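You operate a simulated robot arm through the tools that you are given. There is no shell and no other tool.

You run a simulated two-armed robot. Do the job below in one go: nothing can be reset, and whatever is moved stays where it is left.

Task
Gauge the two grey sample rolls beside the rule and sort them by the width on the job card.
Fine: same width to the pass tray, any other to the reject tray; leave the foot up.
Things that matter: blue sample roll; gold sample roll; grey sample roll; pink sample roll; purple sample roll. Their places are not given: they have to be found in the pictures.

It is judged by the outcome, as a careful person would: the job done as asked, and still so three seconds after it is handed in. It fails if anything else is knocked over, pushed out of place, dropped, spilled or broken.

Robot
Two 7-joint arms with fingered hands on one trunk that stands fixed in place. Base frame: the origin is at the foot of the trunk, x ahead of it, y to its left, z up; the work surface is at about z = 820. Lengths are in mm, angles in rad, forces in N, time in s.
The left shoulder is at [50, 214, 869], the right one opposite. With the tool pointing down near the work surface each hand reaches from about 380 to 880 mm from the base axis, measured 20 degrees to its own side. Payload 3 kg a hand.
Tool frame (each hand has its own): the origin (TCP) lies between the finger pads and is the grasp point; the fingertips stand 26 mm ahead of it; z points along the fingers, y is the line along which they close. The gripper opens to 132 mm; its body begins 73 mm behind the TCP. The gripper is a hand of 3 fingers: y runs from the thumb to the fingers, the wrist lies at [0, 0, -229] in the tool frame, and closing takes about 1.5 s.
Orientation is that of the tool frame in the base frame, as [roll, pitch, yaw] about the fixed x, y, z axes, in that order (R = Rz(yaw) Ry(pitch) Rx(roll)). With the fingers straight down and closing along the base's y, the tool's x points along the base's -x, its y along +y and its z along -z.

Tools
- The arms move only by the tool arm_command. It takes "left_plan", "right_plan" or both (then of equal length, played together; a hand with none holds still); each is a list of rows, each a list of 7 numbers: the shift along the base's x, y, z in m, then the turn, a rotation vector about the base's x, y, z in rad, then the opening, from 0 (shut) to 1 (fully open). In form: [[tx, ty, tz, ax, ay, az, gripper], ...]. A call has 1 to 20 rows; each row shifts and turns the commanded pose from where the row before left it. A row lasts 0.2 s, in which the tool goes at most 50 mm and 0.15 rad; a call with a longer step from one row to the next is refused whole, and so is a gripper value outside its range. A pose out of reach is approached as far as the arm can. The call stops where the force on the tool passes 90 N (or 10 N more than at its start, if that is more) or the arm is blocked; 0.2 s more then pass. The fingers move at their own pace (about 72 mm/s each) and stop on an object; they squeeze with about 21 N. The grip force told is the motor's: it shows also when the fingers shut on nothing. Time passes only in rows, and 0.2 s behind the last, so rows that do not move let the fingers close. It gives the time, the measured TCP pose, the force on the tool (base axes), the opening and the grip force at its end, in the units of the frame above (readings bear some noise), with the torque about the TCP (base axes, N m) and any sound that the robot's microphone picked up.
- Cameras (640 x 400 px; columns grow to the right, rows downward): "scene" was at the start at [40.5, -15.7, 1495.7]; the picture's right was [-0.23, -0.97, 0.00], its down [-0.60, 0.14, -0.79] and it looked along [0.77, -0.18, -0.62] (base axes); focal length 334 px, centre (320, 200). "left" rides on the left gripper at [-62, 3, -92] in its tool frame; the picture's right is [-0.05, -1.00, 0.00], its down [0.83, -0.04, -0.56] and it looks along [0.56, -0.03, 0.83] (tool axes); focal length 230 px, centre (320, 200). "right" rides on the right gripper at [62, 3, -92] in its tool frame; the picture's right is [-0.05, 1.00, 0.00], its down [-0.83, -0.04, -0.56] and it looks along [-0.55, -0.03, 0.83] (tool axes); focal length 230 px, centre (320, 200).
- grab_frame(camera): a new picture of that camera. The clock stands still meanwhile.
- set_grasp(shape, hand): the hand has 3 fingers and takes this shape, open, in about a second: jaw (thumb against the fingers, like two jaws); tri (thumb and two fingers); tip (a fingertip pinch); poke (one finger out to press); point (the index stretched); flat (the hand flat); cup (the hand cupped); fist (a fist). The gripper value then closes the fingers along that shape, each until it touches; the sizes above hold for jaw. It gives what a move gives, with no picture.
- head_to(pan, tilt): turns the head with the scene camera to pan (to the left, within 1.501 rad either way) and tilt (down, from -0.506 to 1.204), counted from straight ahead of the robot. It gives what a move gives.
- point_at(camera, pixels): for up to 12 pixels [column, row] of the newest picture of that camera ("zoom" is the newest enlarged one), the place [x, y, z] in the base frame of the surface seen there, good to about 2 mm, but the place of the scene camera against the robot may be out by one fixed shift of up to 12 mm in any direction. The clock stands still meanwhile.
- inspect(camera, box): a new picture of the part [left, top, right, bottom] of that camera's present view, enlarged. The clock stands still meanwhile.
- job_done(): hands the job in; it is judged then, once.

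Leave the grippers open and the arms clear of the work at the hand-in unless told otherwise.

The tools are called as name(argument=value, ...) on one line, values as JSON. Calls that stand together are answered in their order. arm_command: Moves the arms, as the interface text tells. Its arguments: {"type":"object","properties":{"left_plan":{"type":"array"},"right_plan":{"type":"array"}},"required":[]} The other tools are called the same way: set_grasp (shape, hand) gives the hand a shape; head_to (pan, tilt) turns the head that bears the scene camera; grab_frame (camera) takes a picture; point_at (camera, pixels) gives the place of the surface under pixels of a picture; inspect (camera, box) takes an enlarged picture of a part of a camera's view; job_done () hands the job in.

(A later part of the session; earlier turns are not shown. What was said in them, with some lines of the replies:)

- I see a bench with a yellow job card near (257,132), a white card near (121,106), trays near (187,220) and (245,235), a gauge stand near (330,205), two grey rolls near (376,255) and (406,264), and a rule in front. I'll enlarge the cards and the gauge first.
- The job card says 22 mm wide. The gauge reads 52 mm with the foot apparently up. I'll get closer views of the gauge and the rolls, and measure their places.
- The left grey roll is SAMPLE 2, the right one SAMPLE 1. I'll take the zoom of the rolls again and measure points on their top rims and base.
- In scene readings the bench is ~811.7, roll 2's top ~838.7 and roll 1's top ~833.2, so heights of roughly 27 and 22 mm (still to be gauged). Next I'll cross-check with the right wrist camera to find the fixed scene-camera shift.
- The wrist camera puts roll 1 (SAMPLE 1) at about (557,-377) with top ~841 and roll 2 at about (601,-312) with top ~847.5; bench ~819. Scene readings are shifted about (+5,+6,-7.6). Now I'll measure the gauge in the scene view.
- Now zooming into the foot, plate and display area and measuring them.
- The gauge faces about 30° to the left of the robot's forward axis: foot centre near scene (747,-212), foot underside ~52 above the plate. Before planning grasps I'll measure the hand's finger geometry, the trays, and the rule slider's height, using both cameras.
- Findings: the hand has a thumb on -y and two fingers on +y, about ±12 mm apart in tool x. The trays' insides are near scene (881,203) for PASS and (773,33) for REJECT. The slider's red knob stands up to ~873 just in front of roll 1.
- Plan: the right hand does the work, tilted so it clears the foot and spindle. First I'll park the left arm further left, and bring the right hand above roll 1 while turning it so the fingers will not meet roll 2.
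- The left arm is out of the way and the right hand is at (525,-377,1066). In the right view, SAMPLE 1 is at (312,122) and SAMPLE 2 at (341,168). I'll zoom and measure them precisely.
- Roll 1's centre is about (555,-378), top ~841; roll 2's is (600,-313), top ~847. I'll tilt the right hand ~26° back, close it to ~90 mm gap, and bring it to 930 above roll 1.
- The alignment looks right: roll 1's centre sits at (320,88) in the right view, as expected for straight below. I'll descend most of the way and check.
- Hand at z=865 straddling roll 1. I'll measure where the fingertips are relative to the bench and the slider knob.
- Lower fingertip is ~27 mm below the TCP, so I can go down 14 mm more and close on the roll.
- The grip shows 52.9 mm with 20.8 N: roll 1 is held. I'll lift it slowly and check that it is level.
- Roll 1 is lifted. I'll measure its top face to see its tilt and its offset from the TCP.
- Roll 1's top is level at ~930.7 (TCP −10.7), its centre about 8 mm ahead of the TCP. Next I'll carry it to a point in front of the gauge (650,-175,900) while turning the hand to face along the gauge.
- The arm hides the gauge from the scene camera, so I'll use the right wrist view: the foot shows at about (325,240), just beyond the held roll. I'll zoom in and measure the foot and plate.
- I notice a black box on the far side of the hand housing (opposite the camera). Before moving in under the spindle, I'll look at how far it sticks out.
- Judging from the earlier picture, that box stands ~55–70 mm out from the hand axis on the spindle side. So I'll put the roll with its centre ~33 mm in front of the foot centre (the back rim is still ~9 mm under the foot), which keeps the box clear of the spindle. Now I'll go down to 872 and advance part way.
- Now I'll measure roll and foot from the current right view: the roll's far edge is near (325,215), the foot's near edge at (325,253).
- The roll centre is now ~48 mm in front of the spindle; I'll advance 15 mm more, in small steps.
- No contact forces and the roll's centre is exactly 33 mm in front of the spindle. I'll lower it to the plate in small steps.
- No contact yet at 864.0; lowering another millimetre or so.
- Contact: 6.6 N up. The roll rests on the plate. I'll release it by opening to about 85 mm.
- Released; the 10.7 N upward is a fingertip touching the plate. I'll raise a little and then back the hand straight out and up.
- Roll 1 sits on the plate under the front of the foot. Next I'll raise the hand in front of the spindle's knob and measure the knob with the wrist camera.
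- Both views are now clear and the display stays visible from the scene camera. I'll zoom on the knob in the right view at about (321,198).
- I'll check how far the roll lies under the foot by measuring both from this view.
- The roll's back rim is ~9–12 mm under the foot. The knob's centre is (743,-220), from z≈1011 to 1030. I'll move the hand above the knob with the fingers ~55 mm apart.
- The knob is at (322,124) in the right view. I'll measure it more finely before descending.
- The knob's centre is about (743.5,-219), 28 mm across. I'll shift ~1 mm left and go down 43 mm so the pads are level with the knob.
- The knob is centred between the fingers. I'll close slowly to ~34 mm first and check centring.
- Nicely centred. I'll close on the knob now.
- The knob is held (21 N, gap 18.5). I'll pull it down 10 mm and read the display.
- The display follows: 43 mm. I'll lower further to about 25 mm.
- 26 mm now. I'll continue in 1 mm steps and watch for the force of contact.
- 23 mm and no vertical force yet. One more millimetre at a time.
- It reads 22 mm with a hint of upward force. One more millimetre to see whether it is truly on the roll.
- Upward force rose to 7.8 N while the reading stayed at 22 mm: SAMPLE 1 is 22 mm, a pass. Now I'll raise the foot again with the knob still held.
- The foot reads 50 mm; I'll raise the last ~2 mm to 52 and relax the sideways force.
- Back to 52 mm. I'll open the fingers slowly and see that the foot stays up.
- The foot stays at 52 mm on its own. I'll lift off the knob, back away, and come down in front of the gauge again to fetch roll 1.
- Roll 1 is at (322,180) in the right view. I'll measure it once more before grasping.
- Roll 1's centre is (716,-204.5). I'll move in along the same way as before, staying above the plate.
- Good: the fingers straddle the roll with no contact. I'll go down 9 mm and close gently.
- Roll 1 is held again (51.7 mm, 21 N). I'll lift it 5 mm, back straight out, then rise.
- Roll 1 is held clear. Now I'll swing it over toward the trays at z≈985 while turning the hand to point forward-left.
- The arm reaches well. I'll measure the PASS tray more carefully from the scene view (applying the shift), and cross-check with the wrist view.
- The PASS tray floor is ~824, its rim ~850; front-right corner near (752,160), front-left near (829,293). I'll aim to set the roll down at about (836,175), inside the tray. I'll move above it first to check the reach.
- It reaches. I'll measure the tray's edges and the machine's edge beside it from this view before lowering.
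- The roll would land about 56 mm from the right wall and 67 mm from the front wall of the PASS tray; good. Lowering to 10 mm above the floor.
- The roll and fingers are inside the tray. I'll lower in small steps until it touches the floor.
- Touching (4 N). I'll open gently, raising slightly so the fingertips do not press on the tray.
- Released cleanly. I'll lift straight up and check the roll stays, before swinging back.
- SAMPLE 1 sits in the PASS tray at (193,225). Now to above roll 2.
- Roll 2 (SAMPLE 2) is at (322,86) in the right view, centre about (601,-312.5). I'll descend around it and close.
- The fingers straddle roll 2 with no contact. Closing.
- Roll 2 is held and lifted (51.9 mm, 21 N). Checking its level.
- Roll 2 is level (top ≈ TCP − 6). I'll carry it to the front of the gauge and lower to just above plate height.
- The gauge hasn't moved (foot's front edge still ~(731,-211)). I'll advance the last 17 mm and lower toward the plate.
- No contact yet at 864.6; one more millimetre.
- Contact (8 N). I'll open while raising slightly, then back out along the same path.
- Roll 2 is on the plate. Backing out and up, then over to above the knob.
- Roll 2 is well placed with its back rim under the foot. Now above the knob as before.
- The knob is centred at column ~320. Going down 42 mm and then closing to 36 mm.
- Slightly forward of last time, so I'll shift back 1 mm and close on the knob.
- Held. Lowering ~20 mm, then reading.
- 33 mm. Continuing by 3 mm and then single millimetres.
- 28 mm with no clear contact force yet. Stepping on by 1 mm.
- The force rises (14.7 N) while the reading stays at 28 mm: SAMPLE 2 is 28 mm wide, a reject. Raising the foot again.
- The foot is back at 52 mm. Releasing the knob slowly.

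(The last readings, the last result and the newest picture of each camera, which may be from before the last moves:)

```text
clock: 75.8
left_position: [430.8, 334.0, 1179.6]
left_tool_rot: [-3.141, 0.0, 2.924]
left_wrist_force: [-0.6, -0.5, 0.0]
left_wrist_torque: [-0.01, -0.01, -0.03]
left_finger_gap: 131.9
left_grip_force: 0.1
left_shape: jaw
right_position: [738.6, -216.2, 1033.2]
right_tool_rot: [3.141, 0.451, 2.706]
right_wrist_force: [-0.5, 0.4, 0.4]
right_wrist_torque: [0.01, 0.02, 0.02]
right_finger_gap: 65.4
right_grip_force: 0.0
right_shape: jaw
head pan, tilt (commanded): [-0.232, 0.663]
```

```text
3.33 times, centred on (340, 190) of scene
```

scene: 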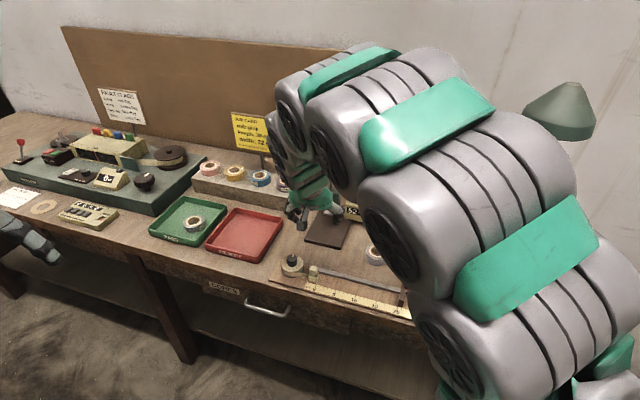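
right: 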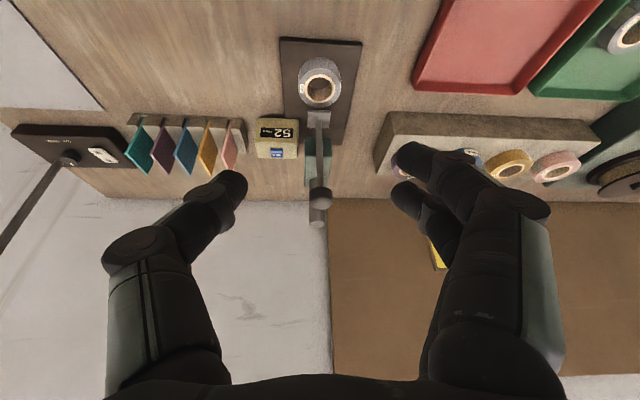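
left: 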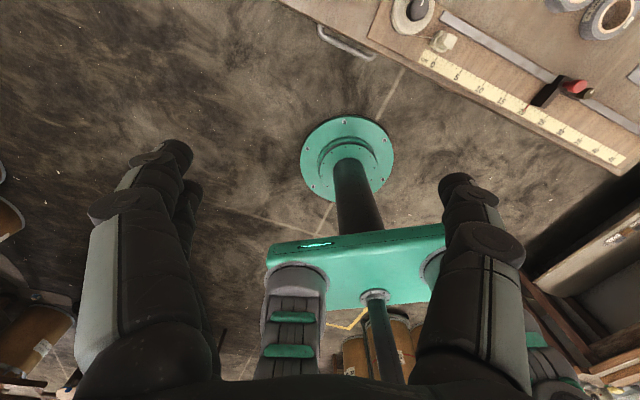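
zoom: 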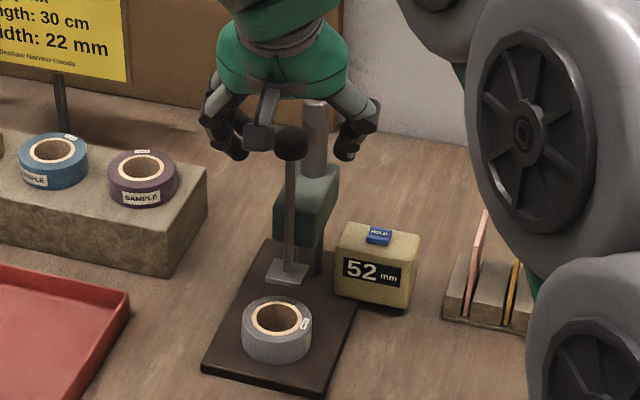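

The foot stays at 52 mm. Leaving the knob and coming down in front of the gauge for roll 2.

arm_command(right_plan=[[0, 0, 0.03, 0, 0, 0, 0.5], [0, 0, 0.02, 0, 0, 0, 0.5], [-0.0287, 0.0145, 0.004, 0, 0, 0, 0.6], [-0.0287, 0.0145, 0.004, 0, 0, 0, 0.7], [-0.0287, 0.0145, 0, 0, 0, 0, 0.7], [-0.0287, 0.0145, 0, 0, 0, 0, 0.7], [-0.006, 0.002, -0.04, 0, 0, 0, 0.7], [-0.003, 0.001, -0.045, 0, 0, 0, 0.7], [0, 0, -0.045, 0, 0, 0, 0.7], [0, 0, -0.027, 0, 0, 0, 0.7], [0, 0, 0, 0, 0, 0, 0.7]])

grab_frame(camera="right")

inspect(camera="right", box=[282, 130, 362, 220])

point_at(camera="zoom", pixels=[[320, 170], [320, 150], [320, 310], [320, 318], [210, 240], [430, 240], [320, 60], [320, 40]])

```text
clock: 78.2
left_position: [431.8, 334.2, 1179.7]
left_tool_rot: [-3.141, 0.0, 2.924]
left_wrist_force: [0.2, 0.0, -0.3]
left_wrist_torque: [0.01, -0.02, -0.04]
left_finger_gap: 132.1
left_grip_force: 0.0
left_shape: jaw
right_position: [615.6, -156.4, 934.1]
right_tool_rot: [3.14, 0.45, 2.704]
right_wrist_force: [0.0, 1.1, -0.1]
right_wrist_torque: [-0.01, 0.02, 0.01]
right_finger_gap: 92.0
right_grip_force: 0.1
right_shape: jaw
head pan, tilt (commanded): [-0.232, 0.663]
```

```text
taken
```

right: 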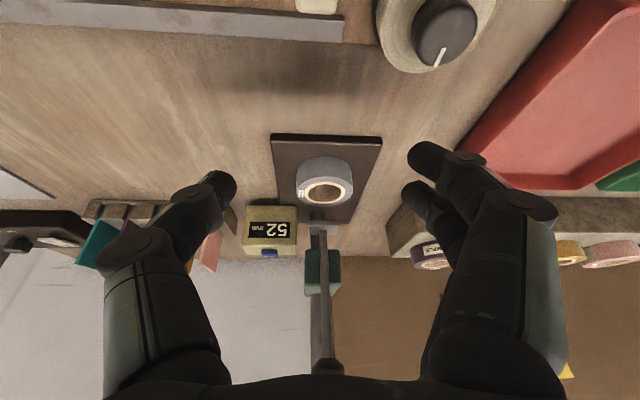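

```text
4.44 times, centred on (322, 175) of right
```

zoom: 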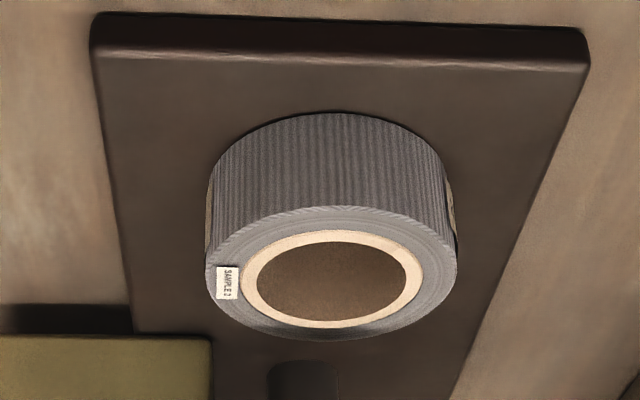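

```text
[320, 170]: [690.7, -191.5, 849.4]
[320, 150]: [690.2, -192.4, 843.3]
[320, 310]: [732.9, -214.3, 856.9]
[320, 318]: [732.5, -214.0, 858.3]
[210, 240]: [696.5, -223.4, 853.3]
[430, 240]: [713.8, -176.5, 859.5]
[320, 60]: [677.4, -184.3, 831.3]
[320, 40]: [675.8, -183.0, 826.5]
```

Roll 2's centre on the plate is about (716,-202). Moving in as before.

arm_command(right_plan=[[0.028, -0.0135, -0.026, 0, 0, 0, 0.7], [0.028, -0.0135, -0.018, 0, 0, 0, 0.7], [0.025, -0.012, -0.012, 0, 0, 0, 0.7], [0.0115, -0.0045, -0.004, 0, 0, 0, 0.7], [0, 0, 0, 0, 0, 0, 0.7]])

grab_frame(camera="right")

```text
clock: 79.4
left_position: [430.3, 332.2, 1179.5]
left_tool_rot: [3.141, 0.0, 2.922]
left_wrist_force: [0.3, 0.9, -0.7]
left_wrist_torque: [0.04, -0.01, -0.01]
left_finger_gap: 131.7
left_grip_force: 0.0
left_shape: jaw
right_position: [707.8, -199.3, 873.6]
right_tool_rot: [3.14, 0.451, 2.705]
right_wrist_force: [0.3, -0.5, 0.0]
right_wrist_torque: [0.05, 0.03, -0.01]
right_finger_gap: 91.9
right_grip_force: 0.0
right_shape: jaw
head pan, tilt (commanded): [-0.232, 0.663]
```

```text
taken
```

right: 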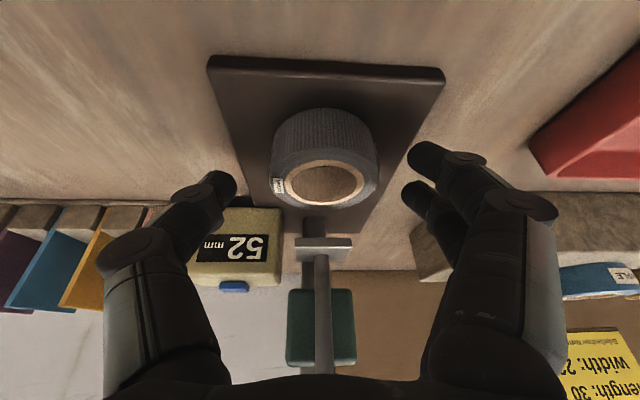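

Well placed. Down 8 mm and close on roll 2.

arm_command(right_plan=[[0, 0, -0.005, 0, 0, 0, 0.7], [0, 0, -0.003, 0, 0, 0, 0.7], [0, 0, 0, 0, 0, 0, 0.6], [0, 0, 0, 0, 0, 0, 0.5], [0, 0, 0, 0, 0, 0, 0.42], [0, 0, 0, 0, 0, 0, 0.35], [0, 0, 0, 0, 0, 0, 0.25], [0, 0, 0, 0, 0, 0, 0.2], [0, 0, 0, 0, 0, 0, 0.2]])

grab_frame(camera="right")

```text
clock: 81.4
left_position: [430.5, 334.6, 1179.1]
left_tool_rot: [-3.141, -0.001, 2.923]
left_wrist_force: [-0.3, 0.7, 0.6]
left_wrist_torque: [-0.01, 0.01, -0.01]
left_finger_gap: 131.8
left_grip_force: 0.0
left_shape: jaw
right_position: [706.9, -199.8, 866.9]
right_tool_rot: [3.139, 0.45, 2.705]
right_wrist_force: [0.3, -1.0, -0.5]
right_wrist_torque: [0.01, 0.03, 0.0]
right_finger_gap: 52.0
right_grip_force: 20.7
right_shape: jaw
head pan, tilt (commanded): [-0.232, 0.663]
```

```text
taken
```

right: 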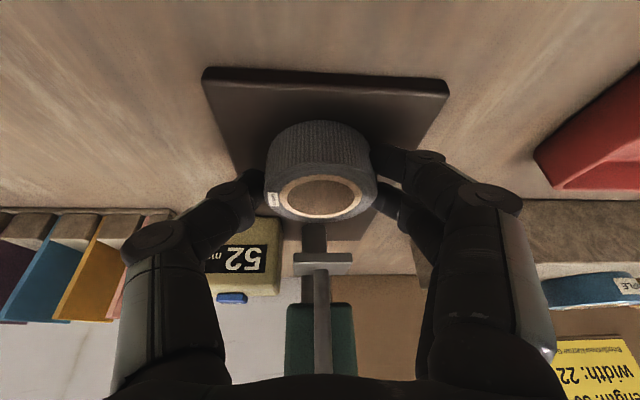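

Roll 2 is held (52 mm, 21 N). Lifting and backing out from the gauge, then rising.

arm_command(right_plan=[[0, 0, 0.006, 0, 0, 0, 0.2], [-0.012, 0.0056, 0.001, 0, 0, 0, 0.2], [-0.025, 0.0117, 0.002, 0, 0, 0, 0.2], [-0.025, 0.0117, 0.02, 0, 0, 0, 0.2], [-0.02, 0.012, 0.035, 0, 0, 0, 0.2], [0, 0.01, 0.04, 0, 0, 0, 0.2], [0, 0, 0, 0, 0, 0, 0.2]])

grab_frame(camera="right")

inspect(camera="scene", box=[140, 170, 380, 290])

```text
clock: 83.0
left_position: [431.3, 333.7, 1181.2]
left_tool_rot: [3.141, 0.001, 2.924]
left_wrist_force: [-0.4, -0.4, 0.6]
left_wrist_torque: [0.02, -0.02, 0.03]
left_finger_gap: 131.9
left_grip_force: 0.1
left_shape: jaw
right_position: [624.8, -148.3, 970.8]
right_tool_rot: [3.141, 0.45, 2.705]
right_wrist_force: [-0.7, -0.4, -1.7]
right_wrist_torque: [-0.01, 0.0, -0.01]
right_finger_gap: 51.8
right_grip_force: 20.9
right_shape: jaw
head pan, tilt (commanded): [-0.232, 0.663]
```

```text
taken
```

right: 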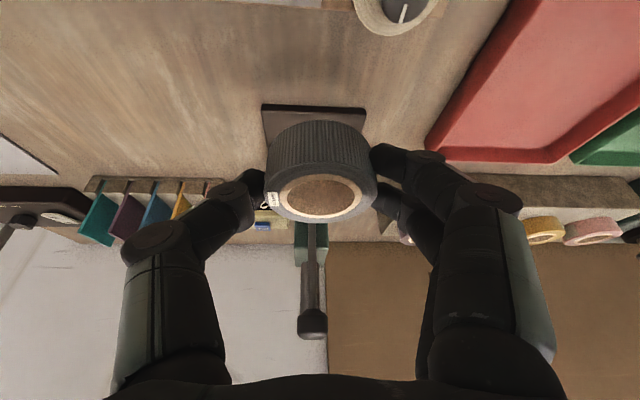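

```text
2.67 times, centred on (260, 230) of scene
```

zoom: 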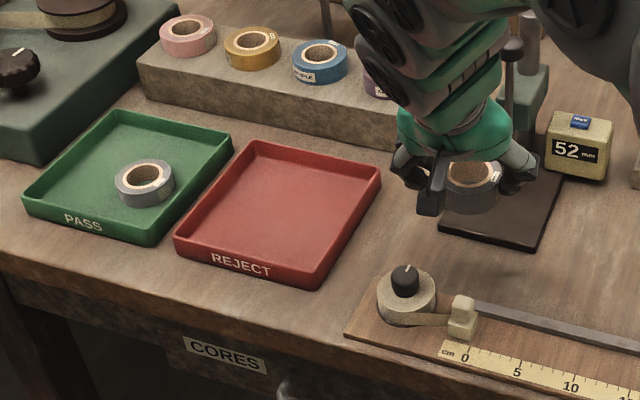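

Both trays are visible: SAMPLE 1 in PASS. I'll measure the REJECT tray's corners and centre.

point_at(camera="zoom", pixels=[[180, 238], [312, 280], [378, 172], [256, 143], [275, 210], [260, 230], [290, 220], [240, 200], [145, 180], [320, 285]])

```text
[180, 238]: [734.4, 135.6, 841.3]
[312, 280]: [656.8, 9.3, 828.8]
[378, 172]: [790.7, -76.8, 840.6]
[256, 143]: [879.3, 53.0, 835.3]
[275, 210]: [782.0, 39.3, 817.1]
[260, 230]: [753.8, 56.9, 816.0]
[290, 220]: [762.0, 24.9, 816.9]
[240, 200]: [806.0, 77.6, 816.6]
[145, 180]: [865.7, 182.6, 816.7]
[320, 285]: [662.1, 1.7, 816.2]
```

The REJECT tray's centre is about (759,24) true. I'll carry roll 2 above it at ~940.

arm_command(right_plan=[[0.021, 0.0295, 0, 0, 0, 0, 0.2], [0.021, 0.0295, 0, 0, 0, 0, 0.2], [0.021, 0.0295, 0, 0, 0, 0, 0.2], [0.021, 0.0295, -0.005, 0, 0, 0, 0.2], [0.021, 0.0295, -0.01, 0, 0, 0, 0.2], [0.0207, 0.0293, -0.015, 0, 0, 0, 0.2], [0, 0, 0, 0, 0, 0, 0.2]])

grab_frame(camera="right")

inspect(camera="scene", box=[140, 150, 300, 280])

point_at(camera="right", pixels=[[320, 80], [250, 100], [400, 100], [320, 40], [320, 218], [320, 150]])

```text
clock: 84.6
left_position: [431.9, 335.3, 1180.3]
left_tool_rot: [-3.141, 0.0, 2.922]
left_wrist_force: [-0.1, -0.1, 0.3]
left_wrist_torque: [-0.02, 0.03, 0.0]
left_finger_gap: 132.0
left_grip_force: 0.0
left_shape: jaw
right_position: [750.2, 29.3, 940.9]
right_tool_rot: [3.14, 0.449, 2.705]
right_wrist_force: [-0.2, 0.4, -0.1]
right_wrist_torque: [-0.01, 0.01, -0.05]
right_finger_gap: 51.4
right_grip_force: 20.8
right_shape: jaw
head pan, tilt (commanded): [-0.232, 0.663]
```

```text
taken
```

right: 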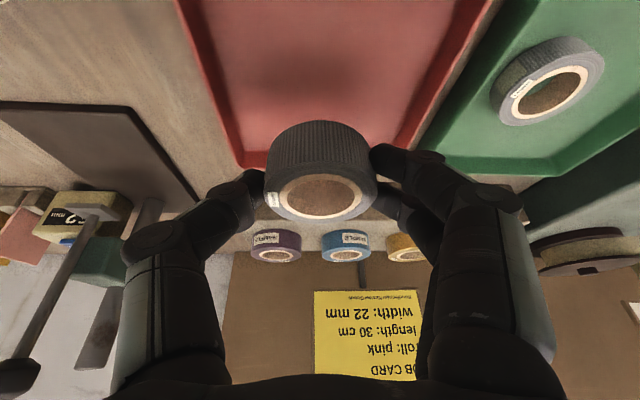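

```text
3.08 times, centred on (220, 215) of scene
```

zoom: 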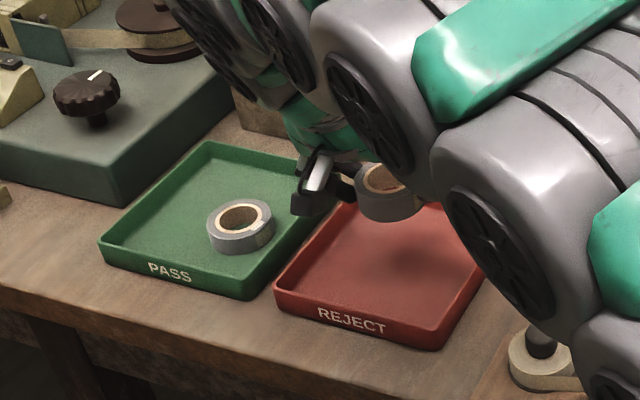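

```text
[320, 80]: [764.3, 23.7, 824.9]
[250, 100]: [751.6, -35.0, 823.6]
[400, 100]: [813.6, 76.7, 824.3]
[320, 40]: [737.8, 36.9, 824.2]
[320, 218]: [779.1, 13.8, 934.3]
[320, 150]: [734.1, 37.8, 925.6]
```

Roll 2 is above the middle of the REJECT tray. Lowering to ~10 mm above the floor.

arm_command(right_plan=[[0, 0, -0.025, 0, 0, 0, 0.2], [0, 0, -0.025, 0, 0, 0, 0.2], [0, 0, -0.018, 0, 0, 0, 0.2], [0, 0, -0.005, 0, 0, 0, 0.2], [0, 0, 0, 0, 0, 0, 0.2]])

grab_frame(camera="right")

arm_command(right_plan=[[0, 0, -0.003, 0, 0, 0, 0.2], [0, 0, -0.003, 0, 0, 0, 0.2], [0, 0, -0.001, 0, 0, 0, 0.2], [0, 0, 0, 0, 0, 0, 0.2]])

```text
clock: 85.8
left_position: [431.1, 333.9, 1179.8]
left_tool_rot: [-3.141, 0.0, 2.923]
left_wrist_force: [-0.3, 0.4, -0.6]
left_wrist_torque: [0.02, 0.01, 0.0]
left_finger_gap: 131.9
left_grip_force: 0.0
left_shape: jaw
right_position: [750.5, 28.6, 866.4]
right_tool_rot: [3.141, 0.451, 2.707]
right_wrist_force: [0.3, -0.8, -1.0]
right_wrist_torque: [0.01, 0.0, -0.01]
right_finger_gap: 52.1
right_grip_force: 21.2
right_shape: jaw
head pan, tilt (commanded): [-0.232, 0.663]
```

```text
taken
```

right: 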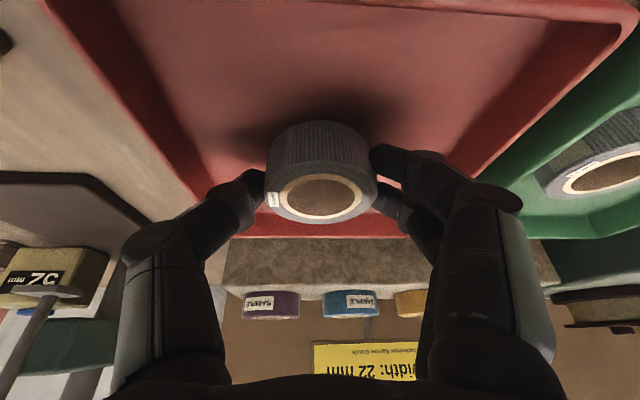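

```text
clock: 86.8
left_position: [432.1, 333.9, 1179.9]
left_tool_rot: [3.141, 0.001, 2.924]
left_wrist_force: [-0.9, -0.3, 0.1]
left_wrist_torque: [0.01, 0.01, -0.04]
left_finger_gap: 132.0
left_grip_force: 0.1
left_shape: jaw
right_position: [751.6, 28.4, 859.0]
right_tool_rot: [3.138, 0.449, 2.703]
right_wrist_force: [0.2, 0.0, 0.7]
right_wrist_torque: [-0.03, -0.01, -0.03]
right_finger_gap: 51.6
right_grip_force: 21.7
right_shape: jaw
head pan, tilt (commanded): [-0.232, 0.663]
```

Nearly down; one more millimetre at a time.

arm_command(right_plan=[[0, 0, -0.001, 0, 0, 0, 0.2], [0, 0, 0, 0, 0, 0, 0.2]])

```text
clock: 87.4
left_position: [431.9, 334.5, 1178.8]
left_tool_rot: [3.141, 0.0, 2.922]
left_wrist_force: [-0.9, -0.1, 0.3]
left_wrist_torque: [-0.03, 0.02, 0.02]
left_finger_gap: 131.7
left_grip_force: 0.0
left_shape: jaw
right_position: [751.2, 27.8, 859.9]
right_tool_rot: [3.139, 0.45, 2.705]
right_wrist_force: [1.1, 0.5, 1.3]
right_wrist_torque: [0.0, 0.01, 0.01]
right_finger_gap: 51.6
right_grip_force: 21.3
right_shape: jaw
head pan, tilt (commanded): [-0.232, 0.663]
```

arm_command(right_plan=[[0, 0, -0.001, 0, 0, 0, 0.2], [0, 0, 0, 0, 0, 0, 0.2]])

```text
clock: 88.0
left_position: [430.0, 334.5, 1179.3]
left_tool_rot: [-3.14, 0.001, 2.924]
left_wrist_force: [-0.2, 0.2, 0.1]
left_wrist_torque: [0.02, 0.03, 0.02]
left_finger_gap: 131.8
left_grip_force: 0.1
left_shape: jaw
right_position: [751.4, 28.4, 858.3]
right_tool_rot: [3.142, 0.45, 2.703]
right_wrist_force: [0.7, -0.8, 7.9]
right_wrist_torque: [-0.01, 0.0, 0.03]
right_finger_gap: 52.2
right_grip_force: 20.6
right_shape: jaw
head pan, tilt (commanded): [-0.232, 0.663]
```

Contact (7.9 N). Opening gently while raising slightly.

arm_command(right_plan=[[0, 0, 0.0005, 0, 0, 0, 0.42], [0, 0, 0.001, 0, 0, 0, 0.46], [0, 0, 0.001, 0, 0, 0, 0.5], [0, 0, 0.002, 0, 0, 0, 0.55], [0, 0, 0.003, 0, 0, 0, 0.6], [0, 0, 0, 0, 0, 0, 0.6]])

grab_frame(camera="right")

```text
clock: 89.4
left_position: [430.8, 334.4, 1179.1]
left_tool_rot: [-3.141, -0.002, 2.924]
left_wrist_force: [0.6, -0.2, 0.2]
left_wrist_torque: [-0.01, 0.05, 0.03]
left_finger_gap: 131.7
left_grip_force: 0.1
left_shape: jaw
right_position: [750.9, 29.1, 865.3]
right_tool_rot: [3.14, 0.448, 2.704]
right_wrist_force: [-0.1, -0.3, 0.6]
right_wrist_torque: [0.03, 0.01, 0.03]
right_finger_gap: 78.4
right_grip_force: 0.1
right_shape: jaw
head pan, tilt (commanded): [-0.232, 0.663]
```

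```text
taken
```

right: 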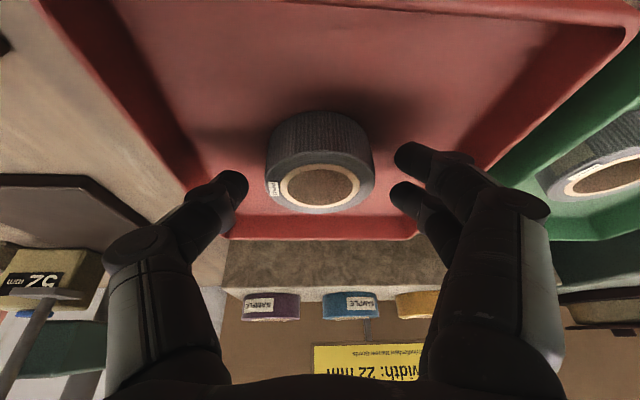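

Roll 2 rests flat in the REJECT tray. I'll lift straight up, then return the right arm near its start place with the gripper open.

arm_command(right_plan=[[0, 0, 0.02, 0, 0, 0, 0.6], [0, 0, 0.035, 0, 0, 0, 0.6], [0, 0, 0.045, 0, 0, 0, 0.6], [0, 0, 0.045, 0, 0, 0, 0.6], [-0.02, -0.015, 0.04, 0, 0, 0, 0.7], [-0.03, -0.03, 0.02, 0, 0, 0, 0.8], [-0.03, -0.035, 0.015, 0, 0, 0, 0.9], [-0.03, -0.035, 0.015, 0, 0, 0, 1], [-0.03, -0.035, 0.015, 0, 0, 0, 1], [-0.03, -0.035, 0.015, 0, 0, 0, 1], [-0.03, -0.035, 0.015, 0, 0, 0, 1], [-0.03, -0.035, 0.015, 0, 0, 0, 1], [-0.03, -0.035, 0.015, 0, 0, 0, 1], [-0.03, -0.02, 0.015, 0, 0, 0, 1], [0, 0, 0, 0, 0, 0, 1]])

grab_frame(camera="scene")

```text
clock: 92.6
left_position: [431.9, 333.3, 1179.6]
left_tool_rot: [-3.141, 0.001, 2.923]
left_wrist_force: [0.2, 0.1, -0.6]
left_wrist_torque: [0.05, -0.04, 0.0]
left_finger_gap: 132.1
left_grip_force: 0.1
left_shape: jaw
right_position: [461.5, -281.8, 1190.7]
right_tool_rot: [3.141, 0.449, 2.707]
right_wrist_force: [-0.1, 1.2, 0.7]
right_wrist_torque: [0.01, 0.0, -0.01]
right_finger_gap: 132.0
right_grip_force: 0.0
right_shape: jaw
head pan, tilt (commanded): [-0.232, 0.663]
```

```text
taken
```

scene: 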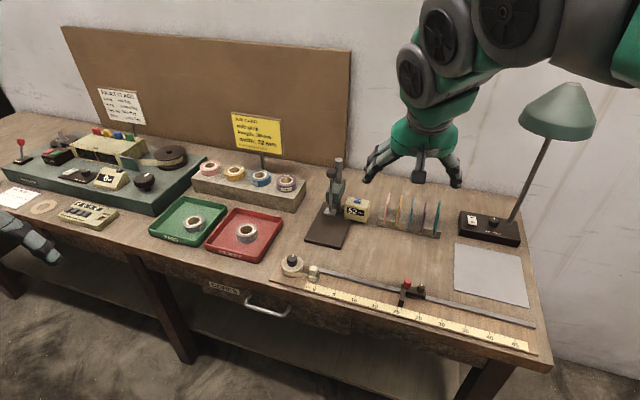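

The whole bench is visible. I'll check the trays, the gauge and the other items close up before handing in.

inspect(camera="scene", box=[140, 150, 310, 270])

inspect(camera="scene", box=[290, 150, 450, 250])

inspect(camera="scene", box=[270, 230, 540, 360])

```text
3.33 times, centred on (225, 210) of scene
```

zoom: 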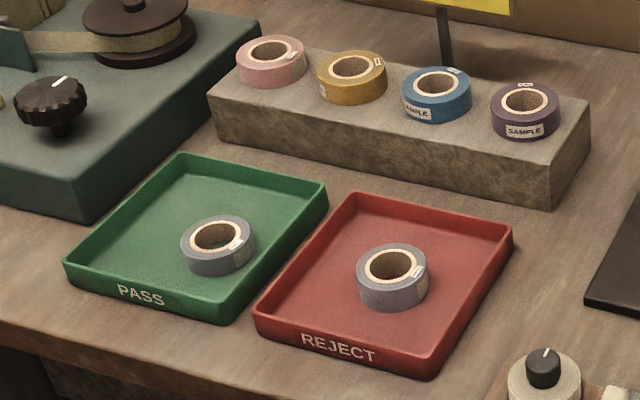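

```text
4.00 times, centred on (370, 200) of scene
```

zoom: 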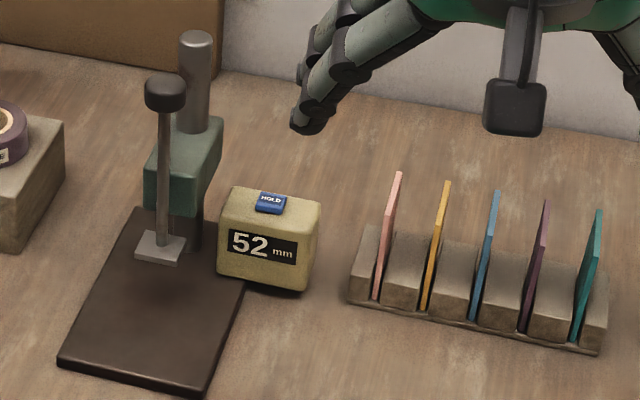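

```text
2.37 times, centred on (405, 295) of scene
```

zoom: 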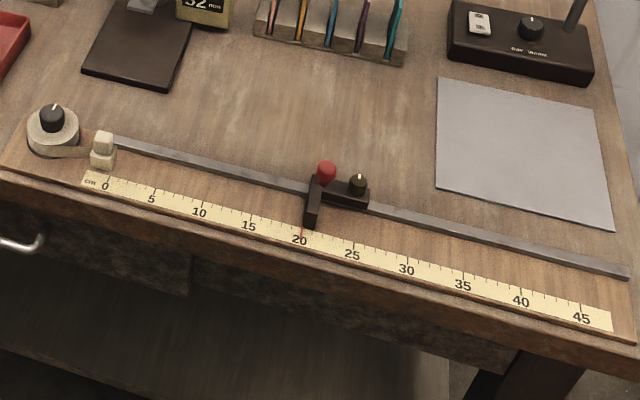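

SAMPLE 1 measured 22 mm and is in the PASS tray. SAMPLE 2 measured 28 mm and is in the REJECT tray. The foot is up at 52 mm, nothing else has moved, both grippers are open and the arms are clear, so I'm handing the job in.

job_done()

```text
The job is handed in.
```

I gauged both grey rolls and sorted them against the 22 mm width on the job card.

| Roll | Gauge reading | Tray |
|---|---|---|
| SAMPLE 1 | 22 mm | PASS |
| SAMPLE 2 | 28 mm | REJECT |

For each reading I lowered the foot until it pressed on the roll and the display stopped changing. Each roll sat slightly forward of centre, so the foot rested on its back rim rather than its middle.

The foot is back up at 52 mm, where it started. In the last pictures nothing else on the bench had moved. Both grippers are open and the arms are clear.
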